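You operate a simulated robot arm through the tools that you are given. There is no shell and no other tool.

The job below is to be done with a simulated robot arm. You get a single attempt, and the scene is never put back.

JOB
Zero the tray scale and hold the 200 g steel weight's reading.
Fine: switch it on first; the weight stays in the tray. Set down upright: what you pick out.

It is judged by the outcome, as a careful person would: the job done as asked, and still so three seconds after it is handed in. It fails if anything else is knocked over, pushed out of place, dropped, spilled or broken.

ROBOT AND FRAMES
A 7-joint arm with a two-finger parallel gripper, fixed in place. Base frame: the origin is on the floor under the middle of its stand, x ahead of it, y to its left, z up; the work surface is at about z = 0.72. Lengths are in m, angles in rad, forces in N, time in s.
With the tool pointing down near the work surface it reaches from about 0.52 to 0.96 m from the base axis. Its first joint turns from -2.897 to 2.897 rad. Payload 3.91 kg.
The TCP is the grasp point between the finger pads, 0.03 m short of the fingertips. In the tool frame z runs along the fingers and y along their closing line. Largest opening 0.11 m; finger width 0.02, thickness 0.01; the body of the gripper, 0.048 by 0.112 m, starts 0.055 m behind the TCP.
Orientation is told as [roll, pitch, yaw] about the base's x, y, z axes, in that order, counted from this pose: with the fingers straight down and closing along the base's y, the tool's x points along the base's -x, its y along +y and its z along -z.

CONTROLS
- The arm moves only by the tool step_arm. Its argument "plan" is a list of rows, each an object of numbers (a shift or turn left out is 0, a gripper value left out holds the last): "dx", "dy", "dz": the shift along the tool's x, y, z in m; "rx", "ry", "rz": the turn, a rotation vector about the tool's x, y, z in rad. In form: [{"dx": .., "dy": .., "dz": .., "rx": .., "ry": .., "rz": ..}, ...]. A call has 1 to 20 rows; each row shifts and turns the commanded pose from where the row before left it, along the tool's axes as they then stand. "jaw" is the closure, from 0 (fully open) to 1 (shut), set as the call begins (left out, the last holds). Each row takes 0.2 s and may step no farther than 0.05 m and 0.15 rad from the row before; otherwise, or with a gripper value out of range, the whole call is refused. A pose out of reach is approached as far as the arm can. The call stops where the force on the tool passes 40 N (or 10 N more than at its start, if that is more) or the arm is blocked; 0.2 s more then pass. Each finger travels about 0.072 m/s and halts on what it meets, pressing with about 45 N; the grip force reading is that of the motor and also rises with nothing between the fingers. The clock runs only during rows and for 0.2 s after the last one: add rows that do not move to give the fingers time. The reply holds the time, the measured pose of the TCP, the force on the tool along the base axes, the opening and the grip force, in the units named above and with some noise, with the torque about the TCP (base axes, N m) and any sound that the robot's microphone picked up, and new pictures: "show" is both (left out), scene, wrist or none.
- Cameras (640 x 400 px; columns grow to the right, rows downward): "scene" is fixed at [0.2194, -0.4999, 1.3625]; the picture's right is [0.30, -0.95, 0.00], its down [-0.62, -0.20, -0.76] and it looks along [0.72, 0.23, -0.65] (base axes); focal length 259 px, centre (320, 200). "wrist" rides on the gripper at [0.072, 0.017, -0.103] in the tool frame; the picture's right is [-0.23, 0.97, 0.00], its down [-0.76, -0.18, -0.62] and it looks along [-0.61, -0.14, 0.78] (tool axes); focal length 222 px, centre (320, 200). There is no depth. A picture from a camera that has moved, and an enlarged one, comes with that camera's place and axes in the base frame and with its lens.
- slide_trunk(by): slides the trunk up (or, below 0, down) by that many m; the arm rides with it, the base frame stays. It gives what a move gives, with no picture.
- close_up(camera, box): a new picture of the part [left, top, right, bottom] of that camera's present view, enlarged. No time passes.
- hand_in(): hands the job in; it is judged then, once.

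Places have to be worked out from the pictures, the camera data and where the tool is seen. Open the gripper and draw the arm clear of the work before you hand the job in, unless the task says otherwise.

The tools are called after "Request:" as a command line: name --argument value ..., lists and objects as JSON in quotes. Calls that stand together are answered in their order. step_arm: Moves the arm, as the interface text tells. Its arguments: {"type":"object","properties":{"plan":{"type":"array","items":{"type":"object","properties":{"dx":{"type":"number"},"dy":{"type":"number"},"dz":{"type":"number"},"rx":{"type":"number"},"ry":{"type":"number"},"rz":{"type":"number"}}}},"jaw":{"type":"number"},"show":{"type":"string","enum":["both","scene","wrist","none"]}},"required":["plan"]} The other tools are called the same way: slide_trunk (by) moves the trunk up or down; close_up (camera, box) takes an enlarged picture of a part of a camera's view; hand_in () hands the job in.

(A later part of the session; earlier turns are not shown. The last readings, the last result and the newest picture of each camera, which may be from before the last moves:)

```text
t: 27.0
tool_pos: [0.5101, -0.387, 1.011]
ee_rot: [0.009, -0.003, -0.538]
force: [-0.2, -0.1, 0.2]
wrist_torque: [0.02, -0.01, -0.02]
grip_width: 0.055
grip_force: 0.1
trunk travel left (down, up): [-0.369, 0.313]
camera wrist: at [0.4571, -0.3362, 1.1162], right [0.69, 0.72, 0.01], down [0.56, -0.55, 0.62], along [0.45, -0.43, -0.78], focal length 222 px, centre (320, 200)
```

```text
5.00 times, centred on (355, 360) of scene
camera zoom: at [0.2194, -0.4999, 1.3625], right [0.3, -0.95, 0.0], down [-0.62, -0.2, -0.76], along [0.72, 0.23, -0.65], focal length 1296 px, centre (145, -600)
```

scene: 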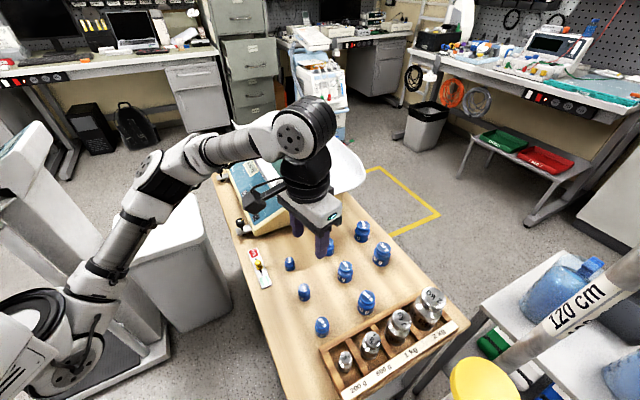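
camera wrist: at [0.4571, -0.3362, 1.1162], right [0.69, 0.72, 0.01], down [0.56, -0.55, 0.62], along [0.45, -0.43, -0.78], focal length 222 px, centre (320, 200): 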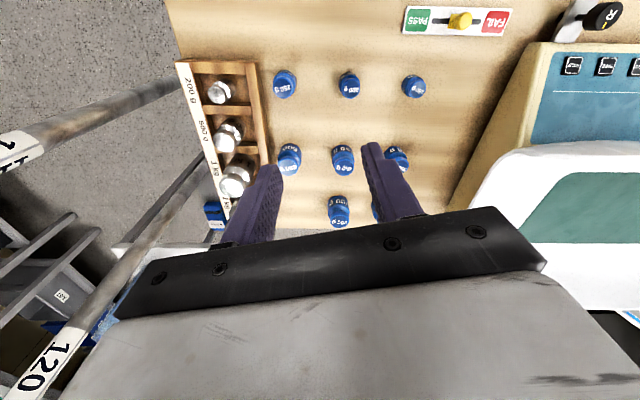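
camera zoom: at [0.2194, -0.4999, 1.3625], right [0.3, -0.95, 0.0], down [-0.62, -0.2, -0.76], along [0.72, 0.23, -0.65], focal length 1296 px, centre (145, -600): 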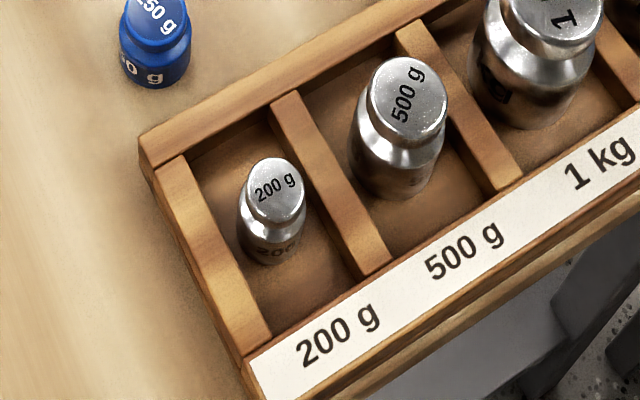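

From both views, the 200 g knob top is at about (0.414, -0.4925, 0.787) and the rack walls top out near z = 0.76. The compartment is about 4.4 cm wide along the rack and 7.4 cm deep across it. I'll yaw to -0.785 so the fingers close across the deep direction, and go above the weight with a 4.6 cm opening.

Request:
step_arm --plan '[{"rz": 0.1235}, {"rz": 0.1235}, {"dx": -0.0016, "dy": -0.0357, "dz": 0.0275}, {"dx": -0.0016, "dy": -0.0357, "dz": 0.0275}, {"dx": -0.0016, "dy": -0.0357, "dz": 0.0275}, {"dx": -0.0016, "dy": -0.0357, "dz": 0.0275}, {}]' --jaw 0.58 --show "both"

Request:
close_up --camera "wrist" --box '[200, 60, 440, 240]'

Request:
close_up --camera "scene" --box '[300, 260, 440, 400]'

```text
t: 28.6
tool_pos: [0.4144, -0.492, 0.9007]
ee_rot: [0.009, -0.002, -0.785]
force: [1.0, -0.2, 0.3]
wrist_torque: [0.02, -0.04, -0.02]
grip_width: 0.046
grip_force: 0.0
trunk travel left (down, up): [-0.369, 0.313]
camera wrist: at [0.3755, -0.4298, 1.0061], right [0.85, 0.53, 0.01], down [0.41, -0.67, 0.62], along [0.33, -0.53, -0.78], focal length 222 px, centre (320, 200)
```

scene: 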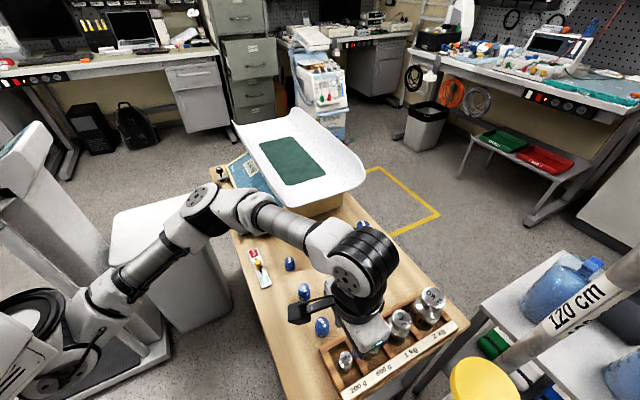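
wrist: 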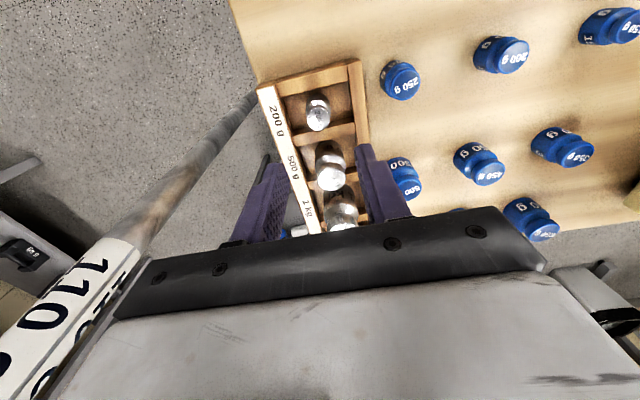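

```text
2.22 times, centred on (320, 150) of wrist
camera zoom: at [0.3755, -0.4298, 1.0061], right [0.85, 0.53, 0.01], down [0.41, -0.67, 0.62], along [0.33, -0.53, -0.78], focal length 494 px, centre (320, 311)
```

zoom: 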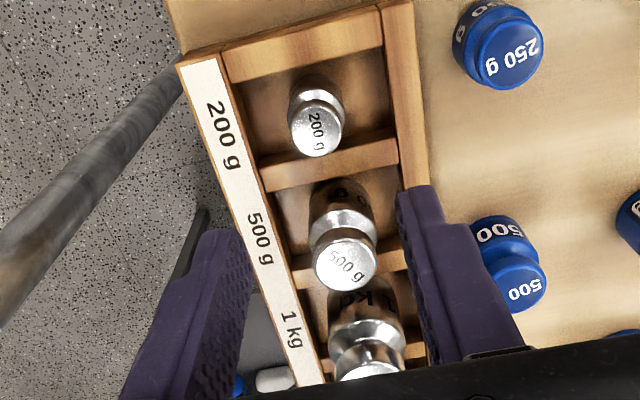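

```text
2.86 times, centred on (370, 330) of scene
camera zoom: at [0.2194, -0.4999, 1.3625], right [0.3, -0.95, 0.0], down [-0.62, -0.2, -0.76], along [0.72, 0.23, -0.65], focal length 740 px, centre (177, -171)
```

zoom: 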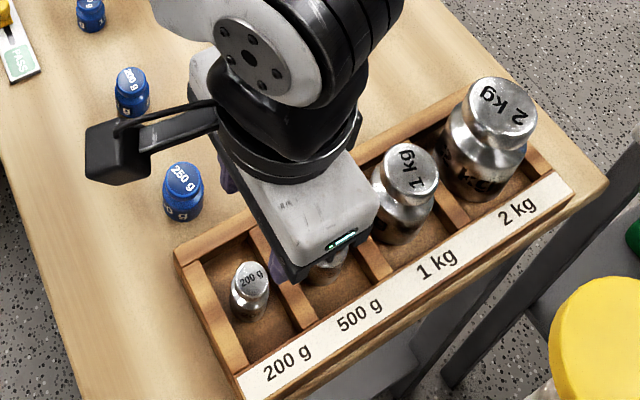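

The wrist view confirms the knob at (0.413, -0.494), about 1 to 2 mm from the tool axis. I'll descend until the fingertips are just above the rack walls and re-check.

Request:
step_arm --plan '[{"dy": -0.0015, "dz": 0.035}, {"dz": 0.035}, {"dz": 0.028}, {}]' --show "wrist"

Request:
close_up --camera "wrist" --box '[220, 60, 460, 240]'

Request:
close_up --camera "scene" --box '[300, 290, 410, 400]'

```text
t: 29.6
tool_pos: [0.4131, -0.4928, 0.802]
ee_rot: [0.008, -0.002, -0.784]
force: [-0.7, 0.0, -0.1]
wrist_torque: [-0.04, 0.02, -0.01]
grip_width: 0.046
grip_force: 0.1
trunk travel left (down, up): [-0.369, 0.313]
camera wrist: at [0.3755, -0.4301, 0.9076], right [0.85, 0.53, 0.01], down [0.41, -0.67, 0.62], along [0.33, -0.53, -0.78], focal length 222 px, centre (320, 200)
```

wrist: 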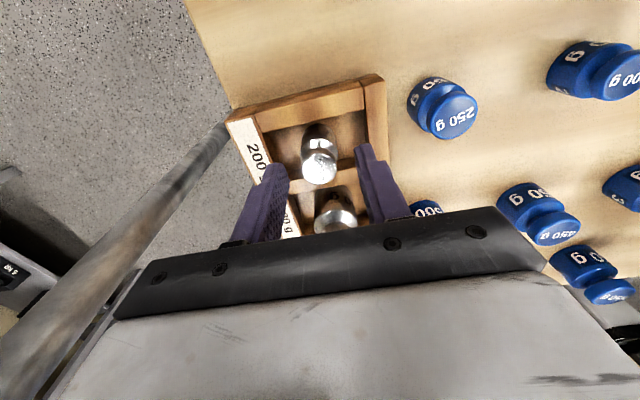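

```text
2.22 times, centred on (340, 150) of wrist
camera zoom: at [0.3755, -0.4301, 0.9076], right [0.85, 0.53, 0.01], down [0.41, -0.67, 0.62], along [0.33, -0.53, -0.78], focal length 494 px, centre (276, 311)
```

zoom: 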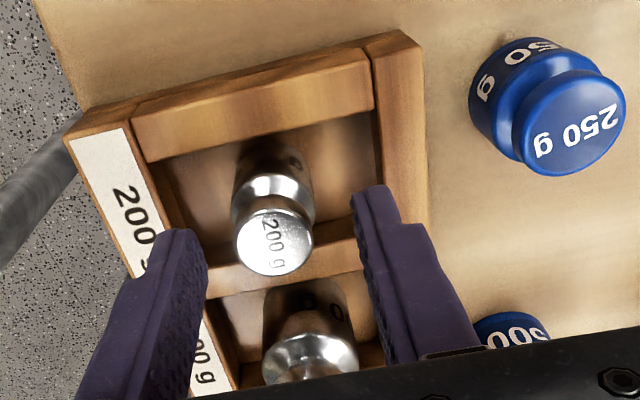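

```text
3.64 times, centred on (355, 345) of scene
camera zoom: at [0.2194, -0.4999, 1.3625], right [0.3, -0.95, 0.0], down [-0.62, -0.2, -0.76], along [0.72, 0.23, -0.65], focal length 942 px, centre (193, -327)
```

zoom: 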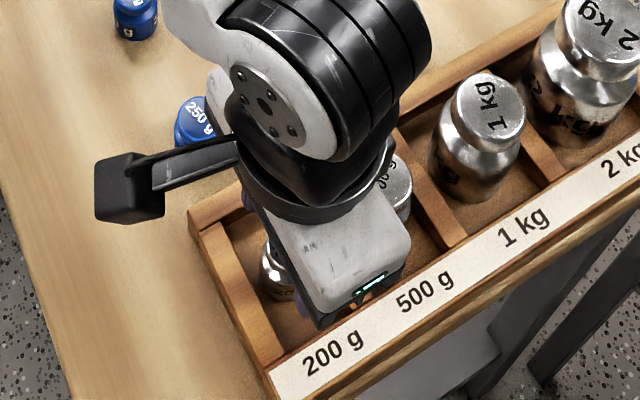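

The fingertips are centred on the weight, with walls about 34 to 35 mm either side, so the 4.6 cm opening leaves under 2 mm outside. I'll narrow it to about 4.0 cm and then lower slowly so the fingertips reach about z = 0.746.

Request:
step_arm --plan '[{}, {}, {"dz": 0.008}, {"dz": 0.006}, {"dz": 0.006}, {"dz": 0.006}, {}]' --jaw 0.635 --show "wrist"

Request:
close_up --camera "wrist" --box '[220, 80, 420, 240]'

```text
t: 31.2
tool_pos: [0.4136, -0.4919, 0.7774]
ee_rot: [0.009, 0.0, -0.785]
force: [-0.4, -0.2, -0.3]
wrist_torque: [-0.01, 0.0, -0.02]
grip_width: 0.0403
grip_force: 0.0
trunk travel left (down, up): [-0.369, 0.313]
camera wrist: at [0.375, -0.4297, 0.8826], right [0.85, 0.53, 0.01], down [0.41, -0.67, 0.62], along [0.33, -0.53, -0.78], focal length 222 px, centre (320, 200)
```

wrist: 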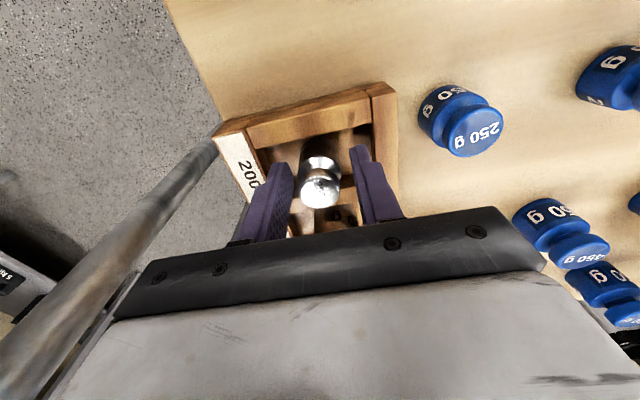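

```text
2.50 times, centred on (320, 160) of wrist
camera zoom: at [0.375, -0.4297, 0.8826], right [0.85, 0.53, 0.01], down [0.41, -0.67, 0.62], along [0.33, -0.53, -0.78], focal length 555 px, centre (320, 300)
```

zoom: 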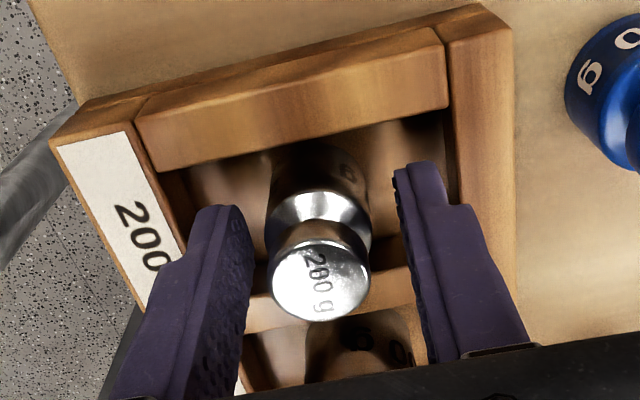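

The fingers are inside the compartment on both sides of the weight with no contact. I'll close the gripper onto the weight.

Request:
step_arm --plan '[{}, {}, {}, {}]' --jaw 1 --show "wrist"

Request:
close_up --camera "wrist" --box '[220, 80, 420, 240]'

```text
t: 32.2
tool_pos: [0.4137, -0.4919, 0.7787]
ee_rot: [0.009, -0.002, -0.786]
force: [-0.5, -0.4, 0.4]
wrist_torque: [-0.05, 0.03, -0.01]
grip_width: 0.0269
grip_force: 44.7
trunk travel left (down, up): [-0.369, 0.313]
camera wrist: at [0.3749, -0.4297, 0.8828], right [0.85, 0.53, 0.01], down [0.41, -0.67, 0.62], along [0.33, -0.53, -0.78], focal length 222 px, centre (320, 200)
```

wrist: 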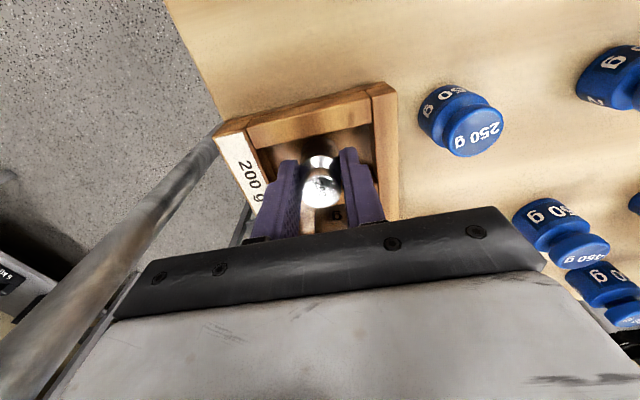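

```text
2.50 times, centred on (320, 160) of wrist
camera zoom: at [0.3749, -0.4297, 0.8828], right [0.85, 0.53, 0.01], down [0.41, -0.67, 0.62], along [0.33, -0.53, -0.78], focal length 555 px, centre (320, 300)
```

zoom: 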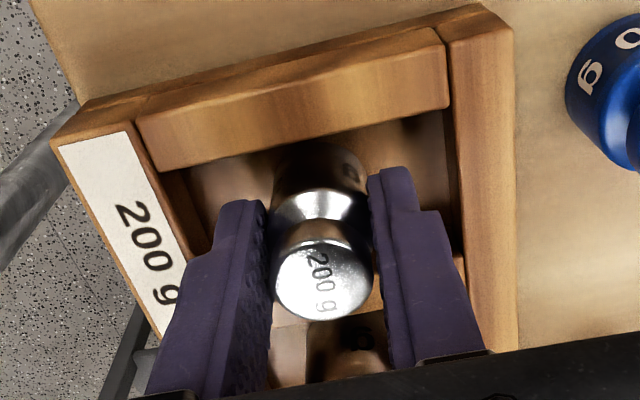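

The weight is held with a 26.9 mm opening and 45 N of grip. I'll lift straight up out of the rack, slowly at first.

Request:
step_arm --plan '[{"dz": -0.01}, {"dz": -0.02}, {"dz": -0.03}, {"dz": -0.04}, {"dz": -0.04}, {"dz": -0.04}, {"dz": -0.04}, {}]' --show "both"

Request:
close_up --camera "wrist" --box '[220, 80, 420, 240]'

```text
t: 34.0
tool_pos: [0.4123, -0.4932, 0.9987]
ee_rot: [0.008, -0.001, -0.786]
force: [0.6, 0.3, -2.4]
wrist_torque: [-0.03, 0.01, 0.02]
grip_width: 0.0269
grip_force: 45.4
trunk travel left (down, up): [-0.369, 0.313]
camera wrist: at [0.374, -0.4308, 1.1037], right [0.85, 0.53, 0.01], down [0.41, -0.67, 0.62], along [0.33, -0.53, -0.78], focal length 222 px, centre (320, 200)
```

scene: 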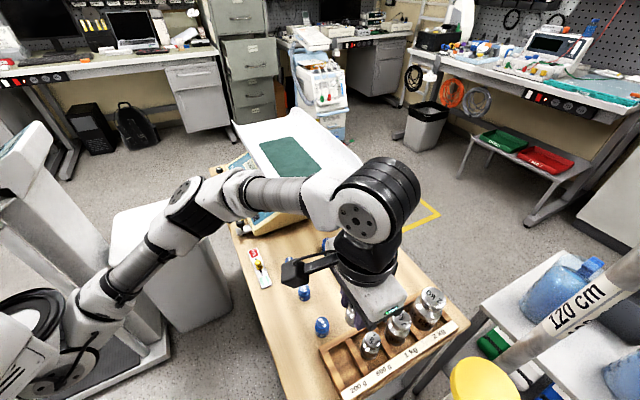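
wrist: 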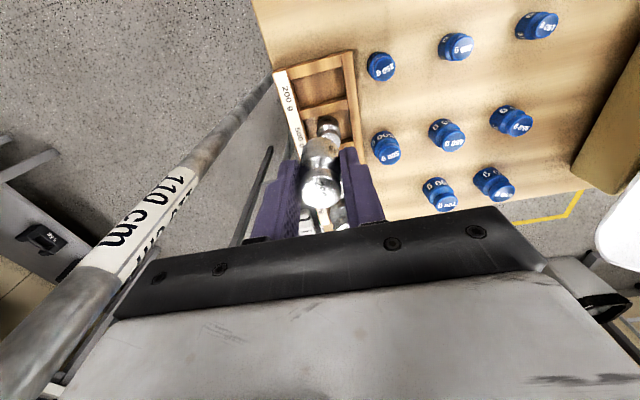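

```text
2.50 times, centred on (320, 160) of wrist
camera zoom: at [0.374, -0.4308, 1.1037], right [0.85, 0.53, 0.01], down [0.41, -0.67, 0.62], along [0.33, -0.53, -0.78], focal length 555 px, centre (320, 300)
```

zoom: 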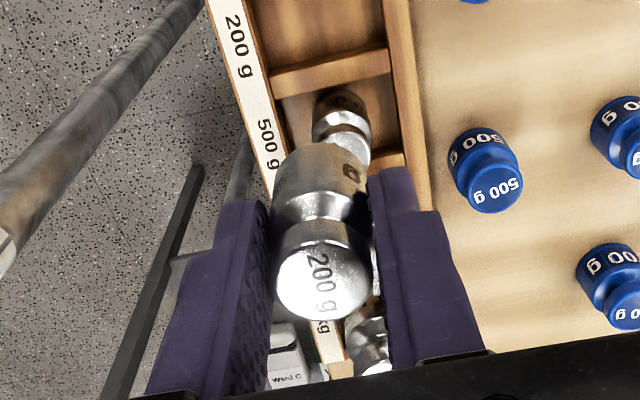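

The weight came out cleanly (2.4 N load) and hangs upright in the grip. I'll ease the yaw back to about -0.39 for reach, and travel at this height partway towards the tray's near end.

Request:
step_arm --plan '[{"rz": -0.133}, {"rz": -0.133}, {"rz": -0.134}, {"dx": -0.028, "dy": 0.0392}, {"dx": -0.028, "dy": 0.0392}, {"dx": -0.028, "dy": 0.0392}, {"dx": -0.028, "dy": 0.0392}, {"dx": -0.028, "dy": 0.0392}, {"dx": -0.028, "dy": 0.0392}, {"dx": -0.028, "dy": 0.0392}, {}]' --show "both"

```text
t: 36.4
tool_pos: [0.6983, -0.3108, 0.9983]
ee_rot: [0.007, -0.005, -0.387]
force: [0.8, 0.6, -3.7]
wrist_torque: [0.01, 0.04, 0.0]
grip_width: 0.0264
grip_force: 45.0
trunk travel left (down, up): [-0.369, 0.313]
camera wrist: at [0.6379, -0.2702, 1.1037], right [0.58, 0.82, 0.01], down [0.64, -0.45, 0.62], along [0.51, -0.36, -0.78], focal length 222 px, centre (320, 200)
```

scene: 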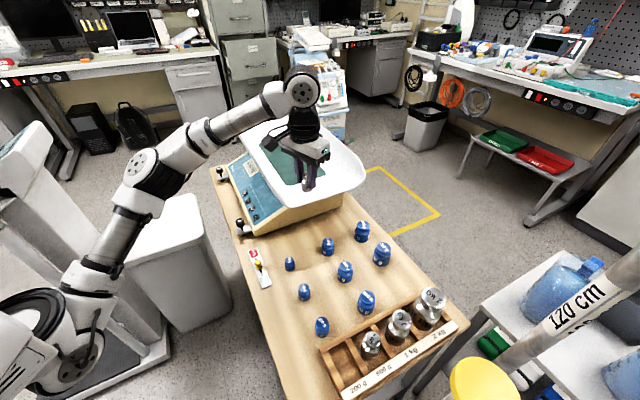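
wrist: 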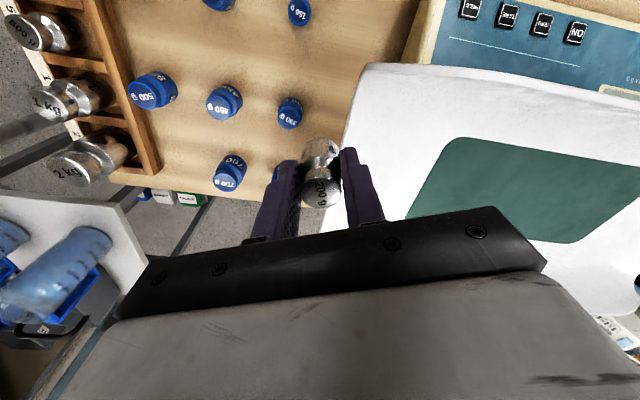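

The hand tracks well and the weight is secure. I'll zoom on the tray from both cameras to determine the mat's height and position before moving over it.

Request:
close_up --camera "wrist" --box '[320, 40, 640, 320]'

Request:
close_up --camera "scene" --box '[220, 90, 380, 240]'

```text
1.43 times, centred on (480, 180) of wrist
camera zoom: at [0.6379, -0.2702, 1.1037], right [0.58, 0.82, 0.01], down [0.64, -0.45, 0.62], along [0.51, -0.36, -0.78], focal length 317 px, centre (91, 229)
```

zoom: 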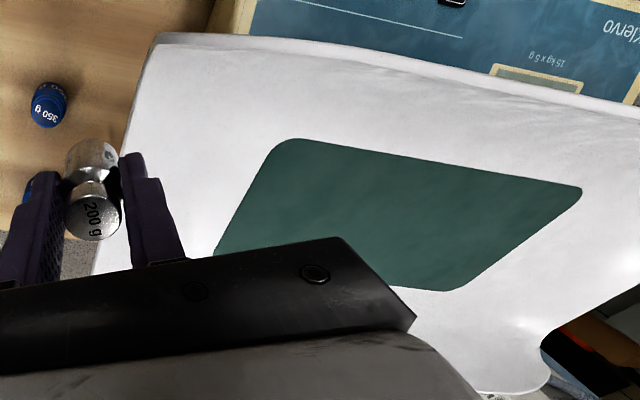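

```text
2.67 times, centred on (300, 165) of scene
camera zoom: at [0.2194, -0.4999, 1.3625], right [0.3, -0.95, 0.0], down [-0.62, -0.2, -0.76], along [0.72, 0.23, -0.65], focal length 691 px, centre (373, 293)
```

zoom: 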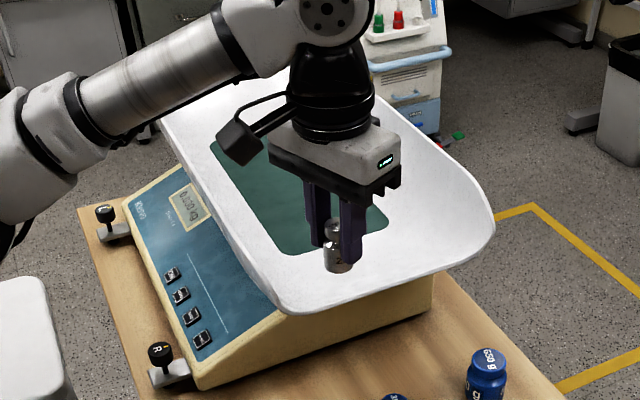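

Mat corners triangulate to about (0.815, -0.20), (1.045, 0.03) and (1.15, -0.08), so its centreline runs through about (0.87, -0.26) to (0.98, -0.14) at z ≈ 0.85. I'll move at this height to above (0.92, -0.205) on the centreline, within reach.

Request:
step_arm --plan '[{"dx": -0.0276, "dy": 0.0303}, {"dx": -0.0276, "dy": 0.0303}, {"dx": -0.0276, "dy": 0.0303}, {"dx": -0.0276, "dy": 0.0303}, {"dx": -0.0276, "dy": 0.0303}, {"dx": -0.0276, "dy": 0.0303}, {}]' --show "both"

```text
t: 38.0
tool_pos: [0.8455, -0.2089, 0.983]
ee_rot: [0.008, -0.006, -0.386]
force: [0.4, 0.6, -1.3]
wrist_torque: [-0.01, 0.01, -0.02]
grip_width: 0.0268
grip_force: 45.0
out of reach, approached as far as the arm can: row 4, 5, 6
trunk travel left (down, up): [-0.369, 0.313]
camera wrist: at [0.7853, -0.167, 1.0882], right [0.58, 0.82, 0.01], down [0.63, -0.45, 0.63], along [0.51, -0.36, -0.78], focal length 222 px, centre (320, 200)
```

scene: 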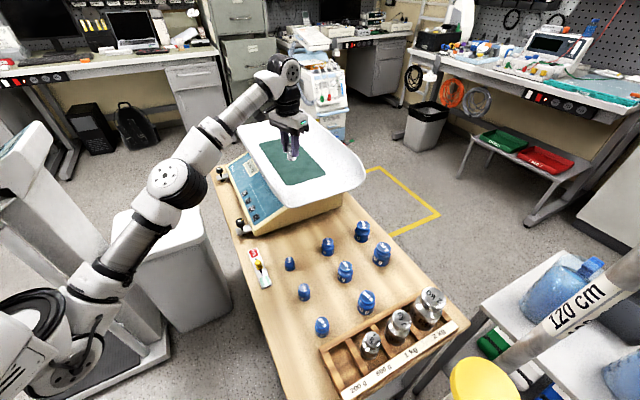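
wrist: 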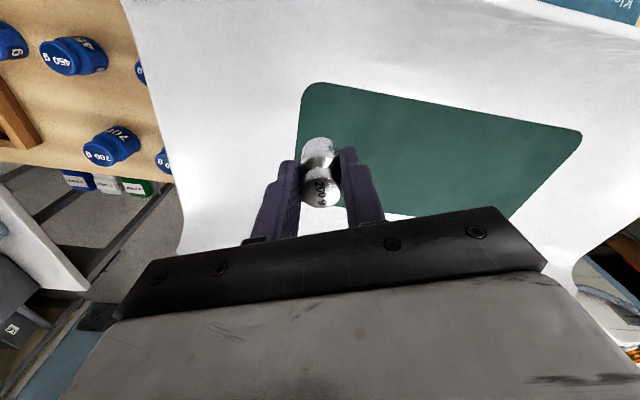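

The arm stopped at (0.846, -0.209), sloping upward from a now-low shoulder, so raising the trunk should level it and extend the reach. I'll slide up 0.15 m, with the weight lifting along with the hand.

Request:
slide_trunk --by 0.15

```text
t: 39.8
tool_pos: [0.8456, -0.2089, 1.1334]
ee_rot: [0.007, -0.005, -0.383]
force: [-0.4, -0.8, -1.8]
wrist_torque: [-0.01, 0.06, 0.01]
grip_width: 0.027
grip_force: 45.2
trunk travel left (down, up): [-0.519, 0.163]
```

The hand rose to z = 1.133 with the weight steady. I'll come down to about z = 1.0 and then extend outward to above (0.915, -0.205).

Request:
step_arm --plan '[{"dz": 0.044}, {"dz": 0.044}, {"dz": 0.044}, {"dx": -0.0315, "dy": 0.0149}, {"dx": -0.0315, "dy": 0.0149}, {}]' --show "both"

Request:
close_up --camera "scene" --box '[220, 80, 380, 220]'

Request:
close_up --camera "wrist" --box '[200, 40, 520, 240]'

```text
t: 41.2
tool_pos: [0.9017, -0.2015, 1.0005]
ee_rot: [0.007, -0.009, -0.383]
force: [0.8, -0.5, -1.8]
wrist_torque: [-0.02, -0.02, 0.0]
grip_width: 0.0269
grip_force: 44.6
out of reach, approached as far as the arm can: row 5
trunk travel left (down, up): [-0.519, 0.163]
camera wrist: at [0.8414, -0.1604, 1.1044], right [0.58, 0.82, 0.01], down [0.63, -0.45, 0.63], along [0.52, -0.36, -0.78], focal length 222 px, centre (320, 200)
```

scene: 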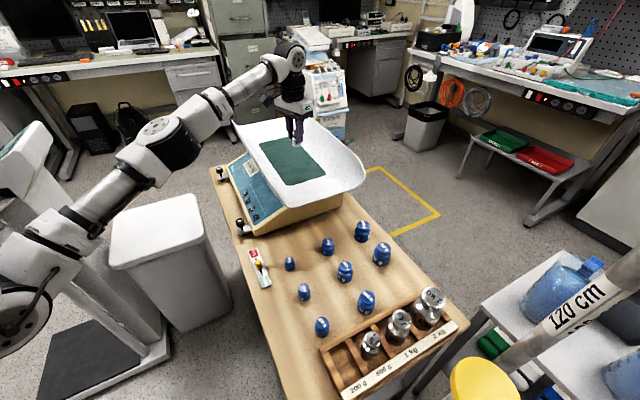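
wrist: 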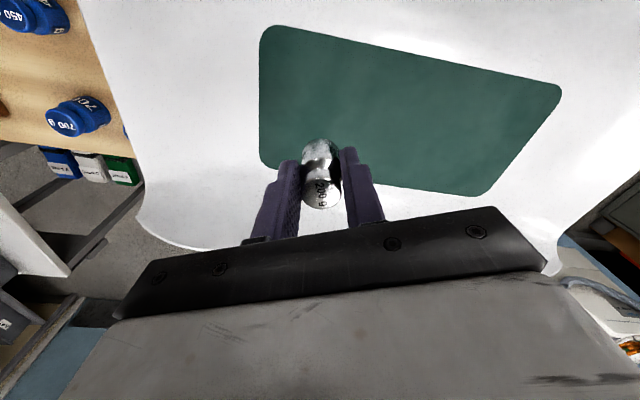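

```text
2.86 times, centred on (300, 150) of scene
camera zoom: at [0.2194, -0.4999, 1.3625], right [0.3, -0.95, 0.0], down [-0.62, -0.2, -0.76], along [0.72, 0.23, -0.65], focal length 740 px, centre (377, 343)
```

zoom: 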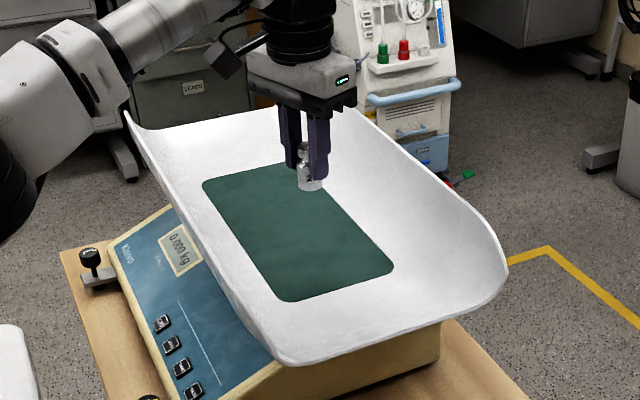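

```text
2.00 times, centred on (360, 140) of wrist
camera zoom: at [0.8414, -0.1604, 1.1044], right [0.58, 0.82, 0.01], down [0.63, -0.45, 0.63], along [0.52, -0.36, -0.78], focal length 444 px, centre (240, 320)
```

zoom: 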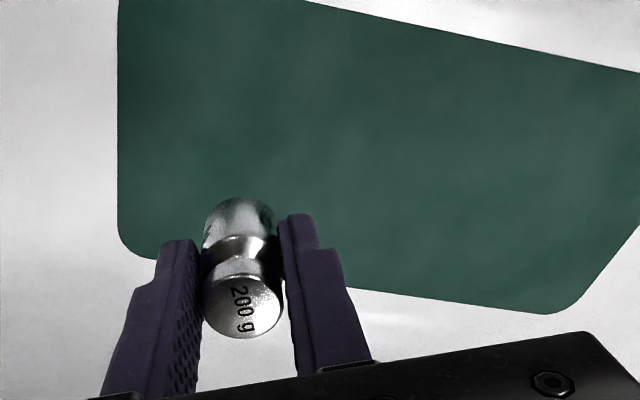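

The current wrist view matches the earlier one at mat height z ≈ 0.85, and the weight is over the mat about 6 cm in from its near edge. I'll lower to z = 0.93, shift onto the centreline at about (0.912, -0.212), and check.

Request:
step_arm --plan '[{"dz": 0.035}, {"dz": 0.035}, {"dx": -0.0135, "dy": -0.0058}, {}]' --show "both"

Request:
close_up --camera "scene" --box '[220, 80, 380, 220]'

Request:
close_up --camera "wrist" --box '[200, 40, 520, 240]'

```text
t: 42.2
tool_pos: [0.9122, -0.2131, 0.9292]
ee_rot: [0.007, -0.007, -0.385]
force: [0.2, -0.4, -3.5]
wrist_torque: [0.0, -0.01, 0.01]
grip_width: 0.0267
grip_force: 45.1
trunk travel left (down, up): [-0.519, 0.163]
camera wrist: at [0.8518, -0.1707, 1.0358], right [0.58, 0.82, 0.01], down [0.63, -0.45, 0.63], along [0.52, -0.36, -0.78], focal length 222 px, centre (320, 200)
```

scene: 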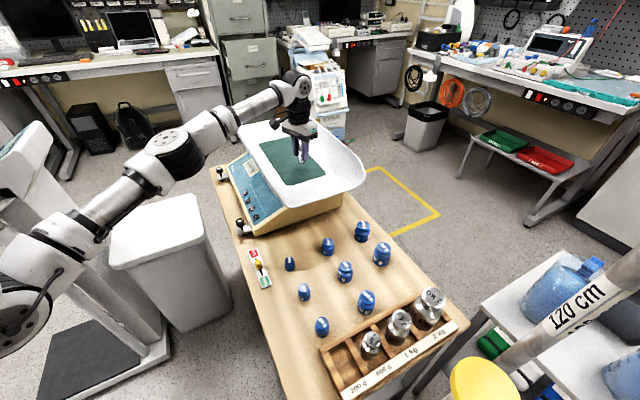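
wrist: 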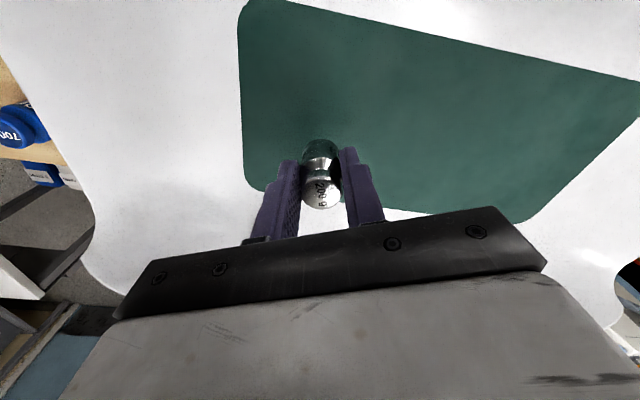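

```text
2.86 times, centred on (300, 150) of scene
camera zoom: at [0.2194, -0.4999, 1.3625], right [0.3, -0.95, 0.0], down [-0.62, -0.2, -0.76], along [0.72, 0.23, -0.65], focal length 740 px, centre (377, 343)
```

zoom: 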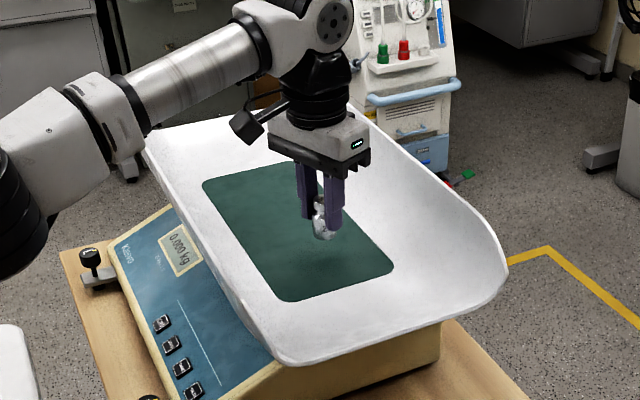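

```text
2.00 times, centred on (360, 140) of wrist
camera zoom: at [0.8518, -0.1707, 1.0358], right [0.58, 0.82, 0.01], down [0.63, -0.45, 0.63], along [0.52, -0.36, -0.78], focal length 444 px, centre (240, 320)
```

zoom: 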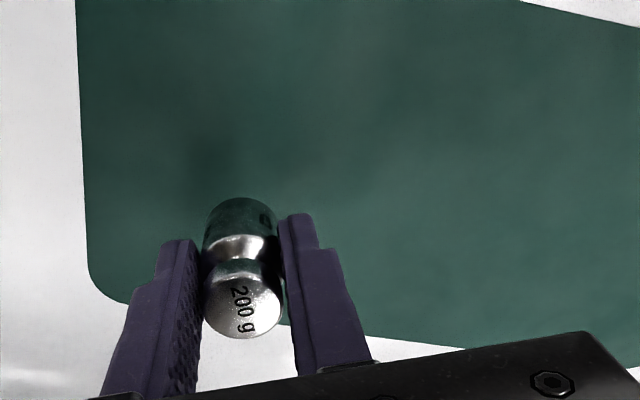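

The tray is clear around the fingers and the display still reads 0.000. I'll lower gently towards the mat with shrinking steps.

Request:
step_arm --plan '[{"dz": 0.008}, {"dz": 0.006}, {"dz": 0.004}, {"dz": 0.003}, {}]' --show "none"

Request:
close_up --camera "scene" --box '[260, 110, 340, 190]'

```text
t: 43.4
tool_pos: [0.9121, -0.2122, 0.9096]
ee_rot: [0.007, -0.006, -0.383]
force: [-0.3, 0.2, -1.7]
wrist_torque: [0.01, 0.02, -0.01]
grip_width: 0.0268
grip_force: 44.7
trunk travel left (down, up): [-0.519, 0.163]
```

```text
5.00 times, centred on (300, 150) of scene
camera zoom: at [0.2194, -0.4999, 1.3625], right [0.3, -0.95, 0.0], down [-0.62, -0.2, -0.76], along [0.72, 0.23, -0.65], focal length 1296 px, centre (420, 450)
```

zoom: 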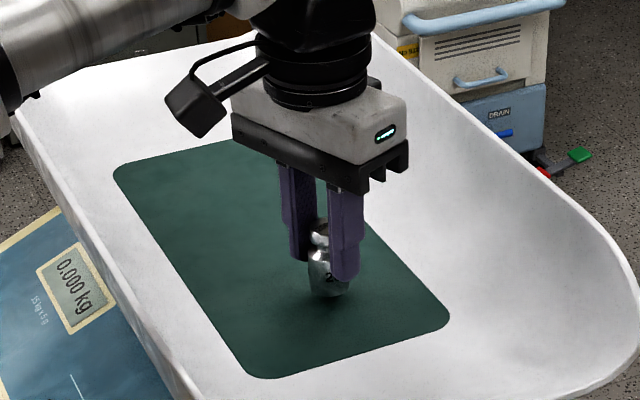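

The weight isn't touching yet: the load is still about -2 N and the display reads 0.000. I'll go down in 1.5 to 2 mm steps until the load transfers.

Request:
step_arm --plan '[{"dz": 0.002}, {"dz": 0.002}, {"dz": 0.002}, {}]' --show "none"

Request:
close_up --camera "scene" --box '[260, 110, 340, 190]'

```text
t: 44.4
tool_pos: [0.912, -0.212, 0.9049]
ee_rot: [0.009, -0.006, -0.384]
force: [0.3, -0.1, -1.5]
wrist_torque: [-0.01, -0.01, 0.03]
grip_width: 0.027
grip_force: 45.1
trunk travel left (down, up): [-0.519, 0.163]
```

```text
5.00 times, centred on (300, 150) of scene
camera zoom: at [0.2194, -0.4999, 1.3625], right [0.3, -0.95, 0.0], down [-0.62, -0.2, -0.76], along [0.72, 0.23, -0.65], focal length 1296 px, centre (420, 450)
```

zoom: 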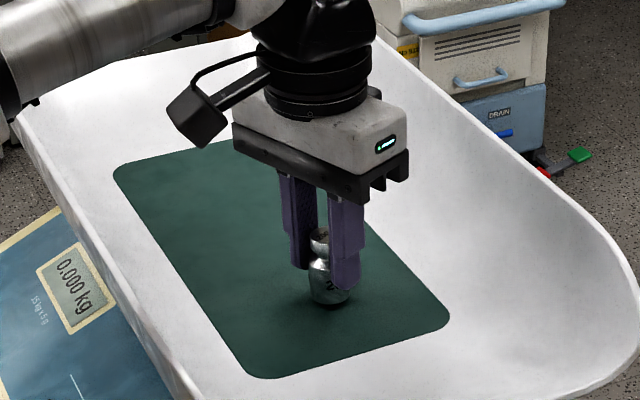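

Still no transfer, and the display reads 0.000 with TCP at 0.905. I'll keep lowering in small steps.

Request:
step_arm --plan '[{"dz": 0.0015}, {"dz": 0.0015}, {"dz": 0.0015}, {}]' --show "none"

Request:
close_up --camera "scene" --box '[260, 110, 340, 190]'

```text
t: 45.4
tool_pos: [0.9121, -0.2115, 0.8991]
ee_rot: [0.007, -0.005, -0.383]
force: [-0.5, -0.3, -3.1]
wrist_torque: [-0.03, -0.02, -0.04]
grip_width: 0.0266
grip_force: 44.7
trunk travel left (down, up): [-0.519, 0.163]
```

```text
5.00 times, centred on (300, 150) of scene
camera zoom: at [0.2194, -0.4999, 1.3625], right [0.3, -0.95, 0.0], down [-0.62, -0.2, -0.76], along [0.72, 0.23, -0.65], focal length 1296 px, centre (420, 450)
```

zoom: 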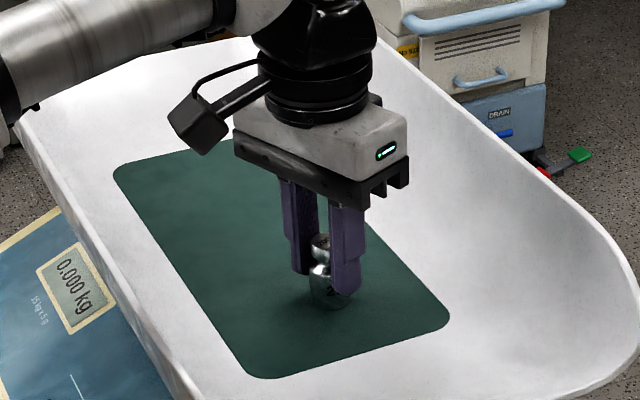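

Still carrying the full weight at TCP 0.899, and the display reads 0.000. I'll lower another few millimetres in 1.5 mm steps.

Request:
step_arm --plan '[{"dz": 0.0015}, {"dz": 0.0015}, {}]' --show "none"

Request:
close_up --camera "scene" --box '[260, 110, 340, 190]'

```text
t: 46.2
tool_pos: [0.9116, -0.2119, 0.8982]
ee_rot: [0.006, -0.007, -0.383]
force: [4.9, -1.8, 11.3]
wrist_torque: [-0.16, -0.12, 0.03]
grip_width: 0.0269
grip_force: 45.2
trunk travel left (down, up): [-0.519, 0.163]
```

```text
5.00 times, centred on (300, 150) of scene
camera zoom: at [0.2194, -0.4999, 1.3625], right [0.3, -0.95, 0.0], down [-0.62, -0.2, -0.76], along [0.72, 0.23, -0.65], focal length 1296 px, centre (420, 450)
```

zoom: 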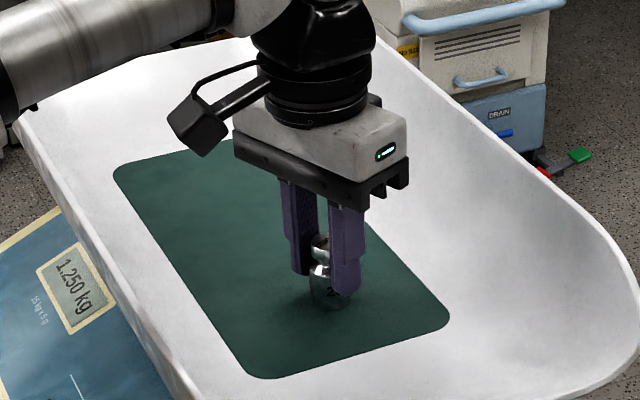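

The weight is seated: force is +11 N and the display shows 1.250 kg from the pressing. I'll ease up about 1 mm so it just rests before opening.

Request:
step_arm --plan '[{"dz": -0.001}, {}]' --show "none"

Request:
close_up --camera "scene" --box '[260, 110, 340, 190]'

```text
t: 46.8
tool_pos: [0.9113, -0.2128, 0.8976]
ee_rot: [0.005, -0.004, -0.386]
force: [2.8, -1.8, 9.6]
wrist_torque: [-0.19, -0.13, 0.02]
grip_width: 0.0269
grip_force: 44.9
trunk travel left (down, up): [-0.519, 0.163]
```

```text
5.00 times, centred on (300, 150) of scene
camera zoom: at [0.2194, -0.4999, 1.3625], right [0.3, -0.95, 0.0], down [-0.62, -0.2, -0.76], along [0.72, 0.23, -0.65], focal length 1296 px, centre (420, 450)
```

zoom: 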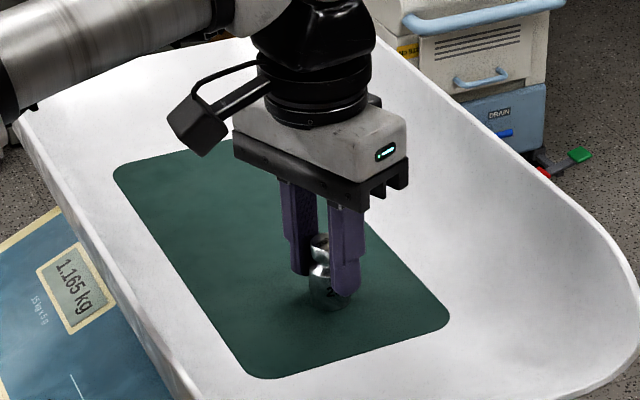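

Still pressing with 9.6 N (1.165 kg shown). I'll ease up another 1.5 mm.

Request:
step_arm --plan '[{"dz": -0.0015}, {}]' --show "none"

Request:
close_up --camera "scene" --box '[260, 110, 340, 190]'

```text
t: 47.4
tool_pos: [0.9115, -0.2129, 0.8986]
ee_rot: [0.007, -0.004, -0.386]
force: [-1.4, -1.4, 2.5]
wrist_torque: [-0.17, 0.07, -0.03]
grip_width: 0.0271
grip_force: 44.8
trunk travel left (down, up): [-0.519, 0.163]
```

```text
5.00 times, centred on (300, 150) of scene
camera zoom: at [0.2194, -0.4999, 1.3625], right [0.3, -0.95, 0.0], down [-0.62, -0.2, -0.76], along [0.72, 0.23, -0.65], focal length 1296 px, centre (420, 450)
```

zoom: 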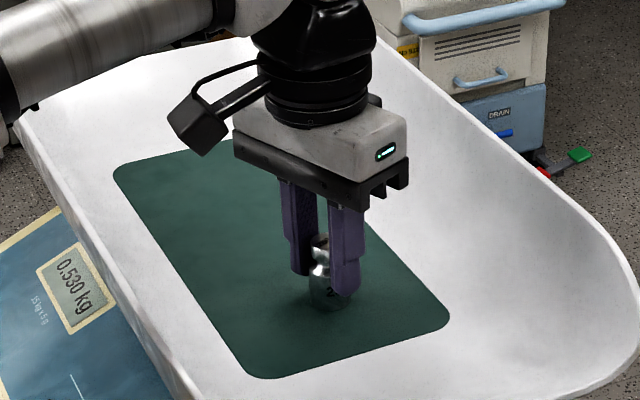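

The load is now light (2.5 N, 0.530 kg shown) and the weight sits flat. I'll open the fingers to about 4.8 cm to release it.

Request:
step_arm --plan '[{}, {}, {}]' --jaw 0.56 --show "wrist"

Request:
close_up --camera "scene" --box '[260, 110, 340, 190]'

Request:
close_up --camera "wrist" --box '[220, 80, 420, 240]'

```text
t: 48.2
tool_pos: [0.911, -0.212, 0.8992]
ee_rot: [0.007, -0.005, -0.383]
force: [0.4, -0.3, 0.4]
wrist_torque: [0.02, -0.02, 0.01]
grip_width: 0.0486
grip_force: 0.1
trunk travel left (down, up): [-0.519, 0.163]
camera wrist: at [0.852, -0.1704, 1.0036], right [0.58, 0.82, 0.01], down [0.63, -0.45, 0.63], along [0.52, -0.36, -0.78], focal length 222 px, centre (320, 200)
```

wrist: 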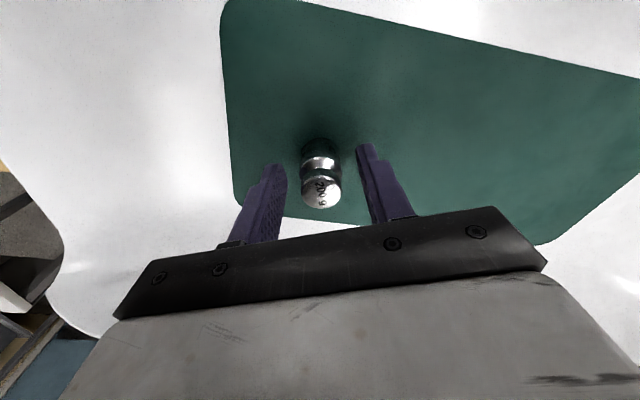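

```text
5.00 times, centred on (300, 150) of scene
camera zoom: at [0.2194, -0.4999, 1.3625], right [0.3, -0.95, 0.0], down [-0.62, -0.2, -0.76], along [0.72, 0.23, -0.65], focal length 1296 px, centre (420, 450)
```

zoom: 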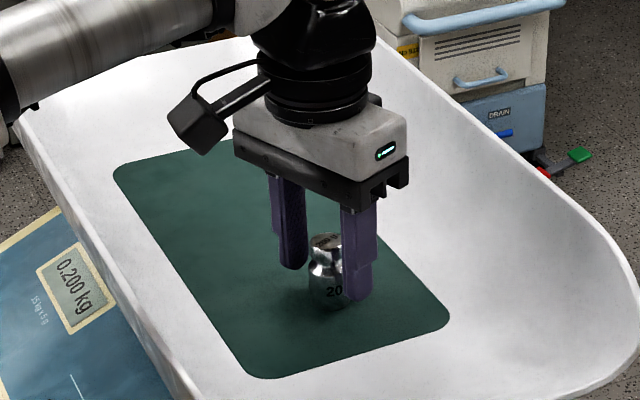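

```text
2.50 times, centred on (320, 160) of wrist
camera zoom: at [0.852, -0.1704, 1.0036], right [0.58, 0.82, 0.01], down [0.63, -0.45, 0.63], along [0.52, -0.36, -0.78], focal length 555 px, centre (320, 300)
```

zoom: 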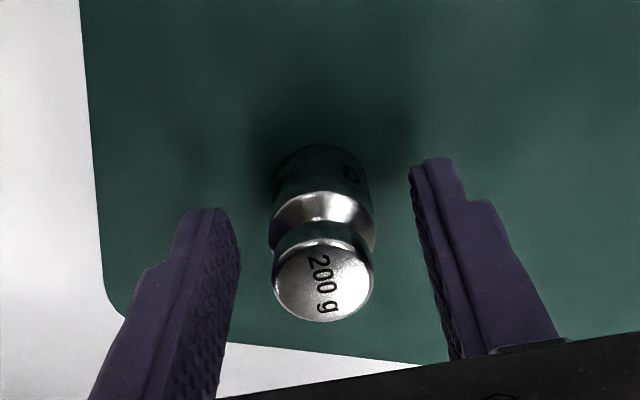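

The display reads 0.200 kg and the weight stands upright and free between the fingers. I'll lift straight up clear of it.

Request:
step_arm --plan '[{"dz": -0.01}, {"dz": -0.02}, {"dz": -0.02}, {"dz": -0.025}, {}]' --show "both"

Request:
close_up --camera "scene" --box '[250, 100, 350, 200]'

```text
t: 49.4
tool_pos: [0.9078, -0.208, 0.9734]
ee_rot: [0.007, -0.006, -0.383]
force: [-0.7, 0.0, 0.1]
wrist_torque: [-0.03, -0.02, 0.01]
grip_width: 0.048
grip_force: 0.0
out of reach, approached as far as the arm can: row 4
trunk travel left (down, up): [-0.519, 0.163]
camera wrist: at [0.847, -0.1665, 1.0776], right [0.58, 0.82, 0.01], down [0.63, -0.45, 0.63], along [0.52, -0.36, -0.78], focal length 222 px, centre (320, 200)
```

scene: 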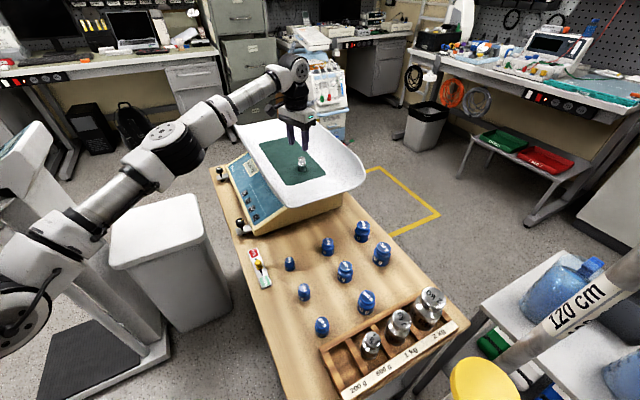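
wrist: 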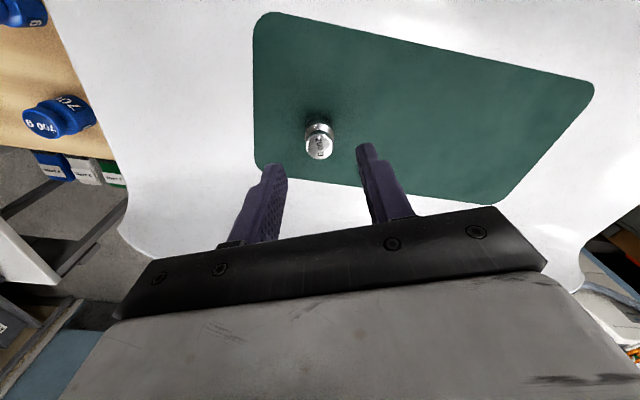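

```text
4.00 times, centred on (300, 150) of scene
camera zoom: at [0.2194, -0.4999, 1.3625], right [0.3, -0.95, 0.0], down [-0.62, -0.2, -0.76], along [0.72, 0.23, -0.65], focal length 1036 px, centre (400, 400)
```

zoom: 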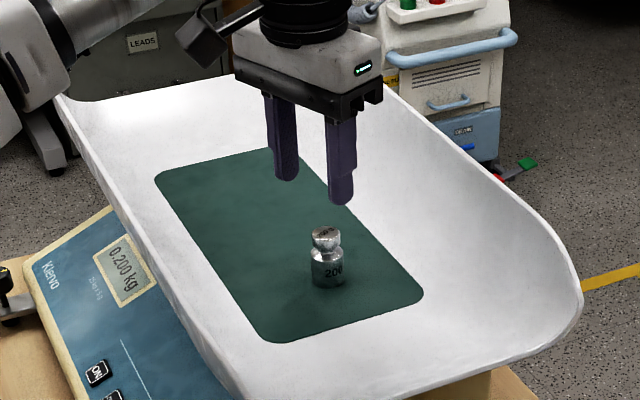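

The 200 g weight stands upright on the mat and the display reads 0.200 kg. I'll move back over the panel to above HOLD, at about (0.725, -0.121), closing the fingers on the way.

Request:
step_arm --plan '[{"dx": 0.0407, "dy": 0.0027, "dz": -0.003}, {"dx": 0.0407, "dy": 0.0027, "dz": -0.003}, {"dx": 0.0407, "dy": 0.0027, "dz": 0}, {"dx": 0.0407, "dy": 0.0027, "dz": 0}, {"dx": 0.0407, "dy": 0.0027, "dz": 0}, {}]' --jaw 1 --show "both"

Request:
close_up --camera "wrist" --box '[200, 20, 540, 240]'

Request:
close_up --camera "scene" --box '[210, 120, 350, 250]'

```text
t: 50.8
tool_pos: [0.7222, -0.1174, 0.9785]
ee_rot: [0.005, -0.005, -0.383]
force: [-0.2, -0.4, -1.2]
wrist_torque: [0.02, 0.0, 0.04]
grip_width: 0.0003
grip_force: 37.9
trunk travel left (down, up): [-0.519, 0.163]
camera wrist: at [0.6628, -0.0764, 1.083], right [0.58, 0.82, 0.01], down [0.64, -0.45, 0.63], along [0.52, -0.36, -0.78], focal length 222 px, centre (320, 200)
```

scene: 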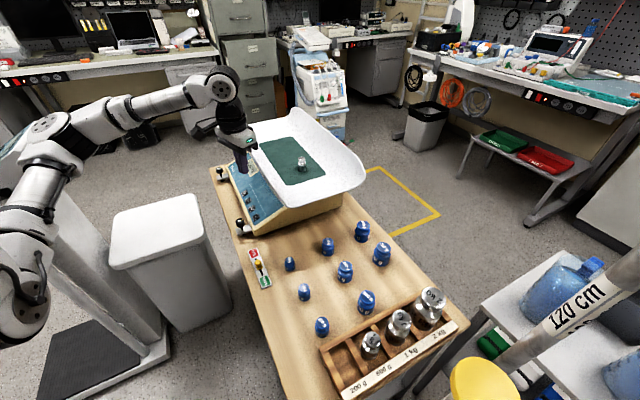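
wrist: 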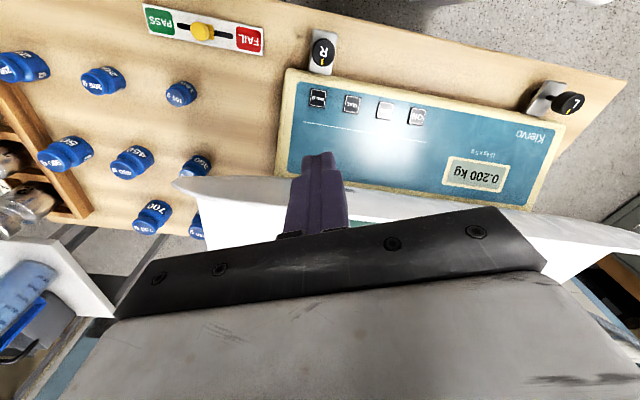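

```text
1.82 times, centred on (370, 130) of wrist
camera zoom: at [0.6628, -0.0764, 1.083], right [0.58, 0.82, 0.01], down [0.64, -0.45, 0.63], along [0.52, -0.36, -0.78], focal length 404 px, centre (229, 327)
```

zoom: 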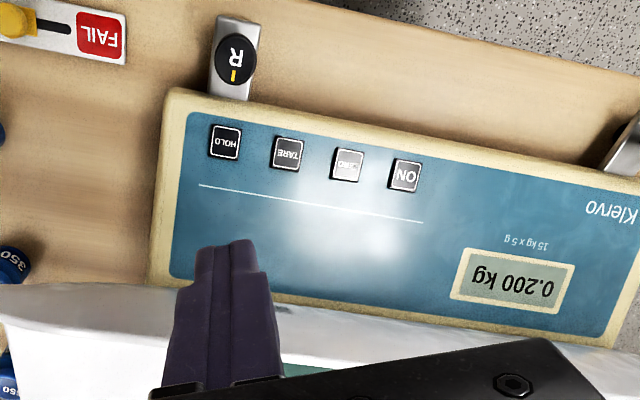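

```text
3.08 times, centred on (280, 185) of scene
camera zoom: at [0.2194, -0.4999, 1.3625], right [0.3, -0.95, 0.0], down [-0.62, -0.2, -0.76], along [0.72, 0.23, -0.65], focal length 797 px, centre (443, 246)
```

zoom: 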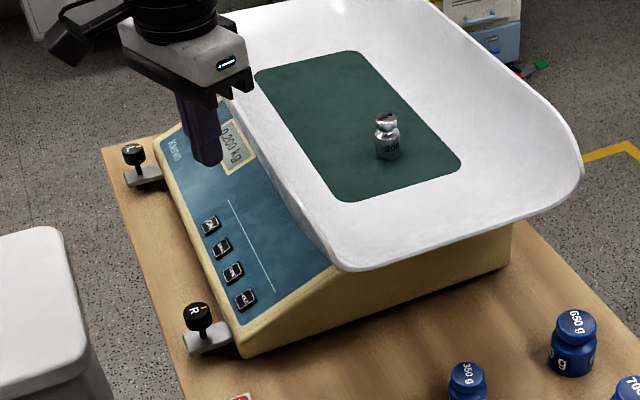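

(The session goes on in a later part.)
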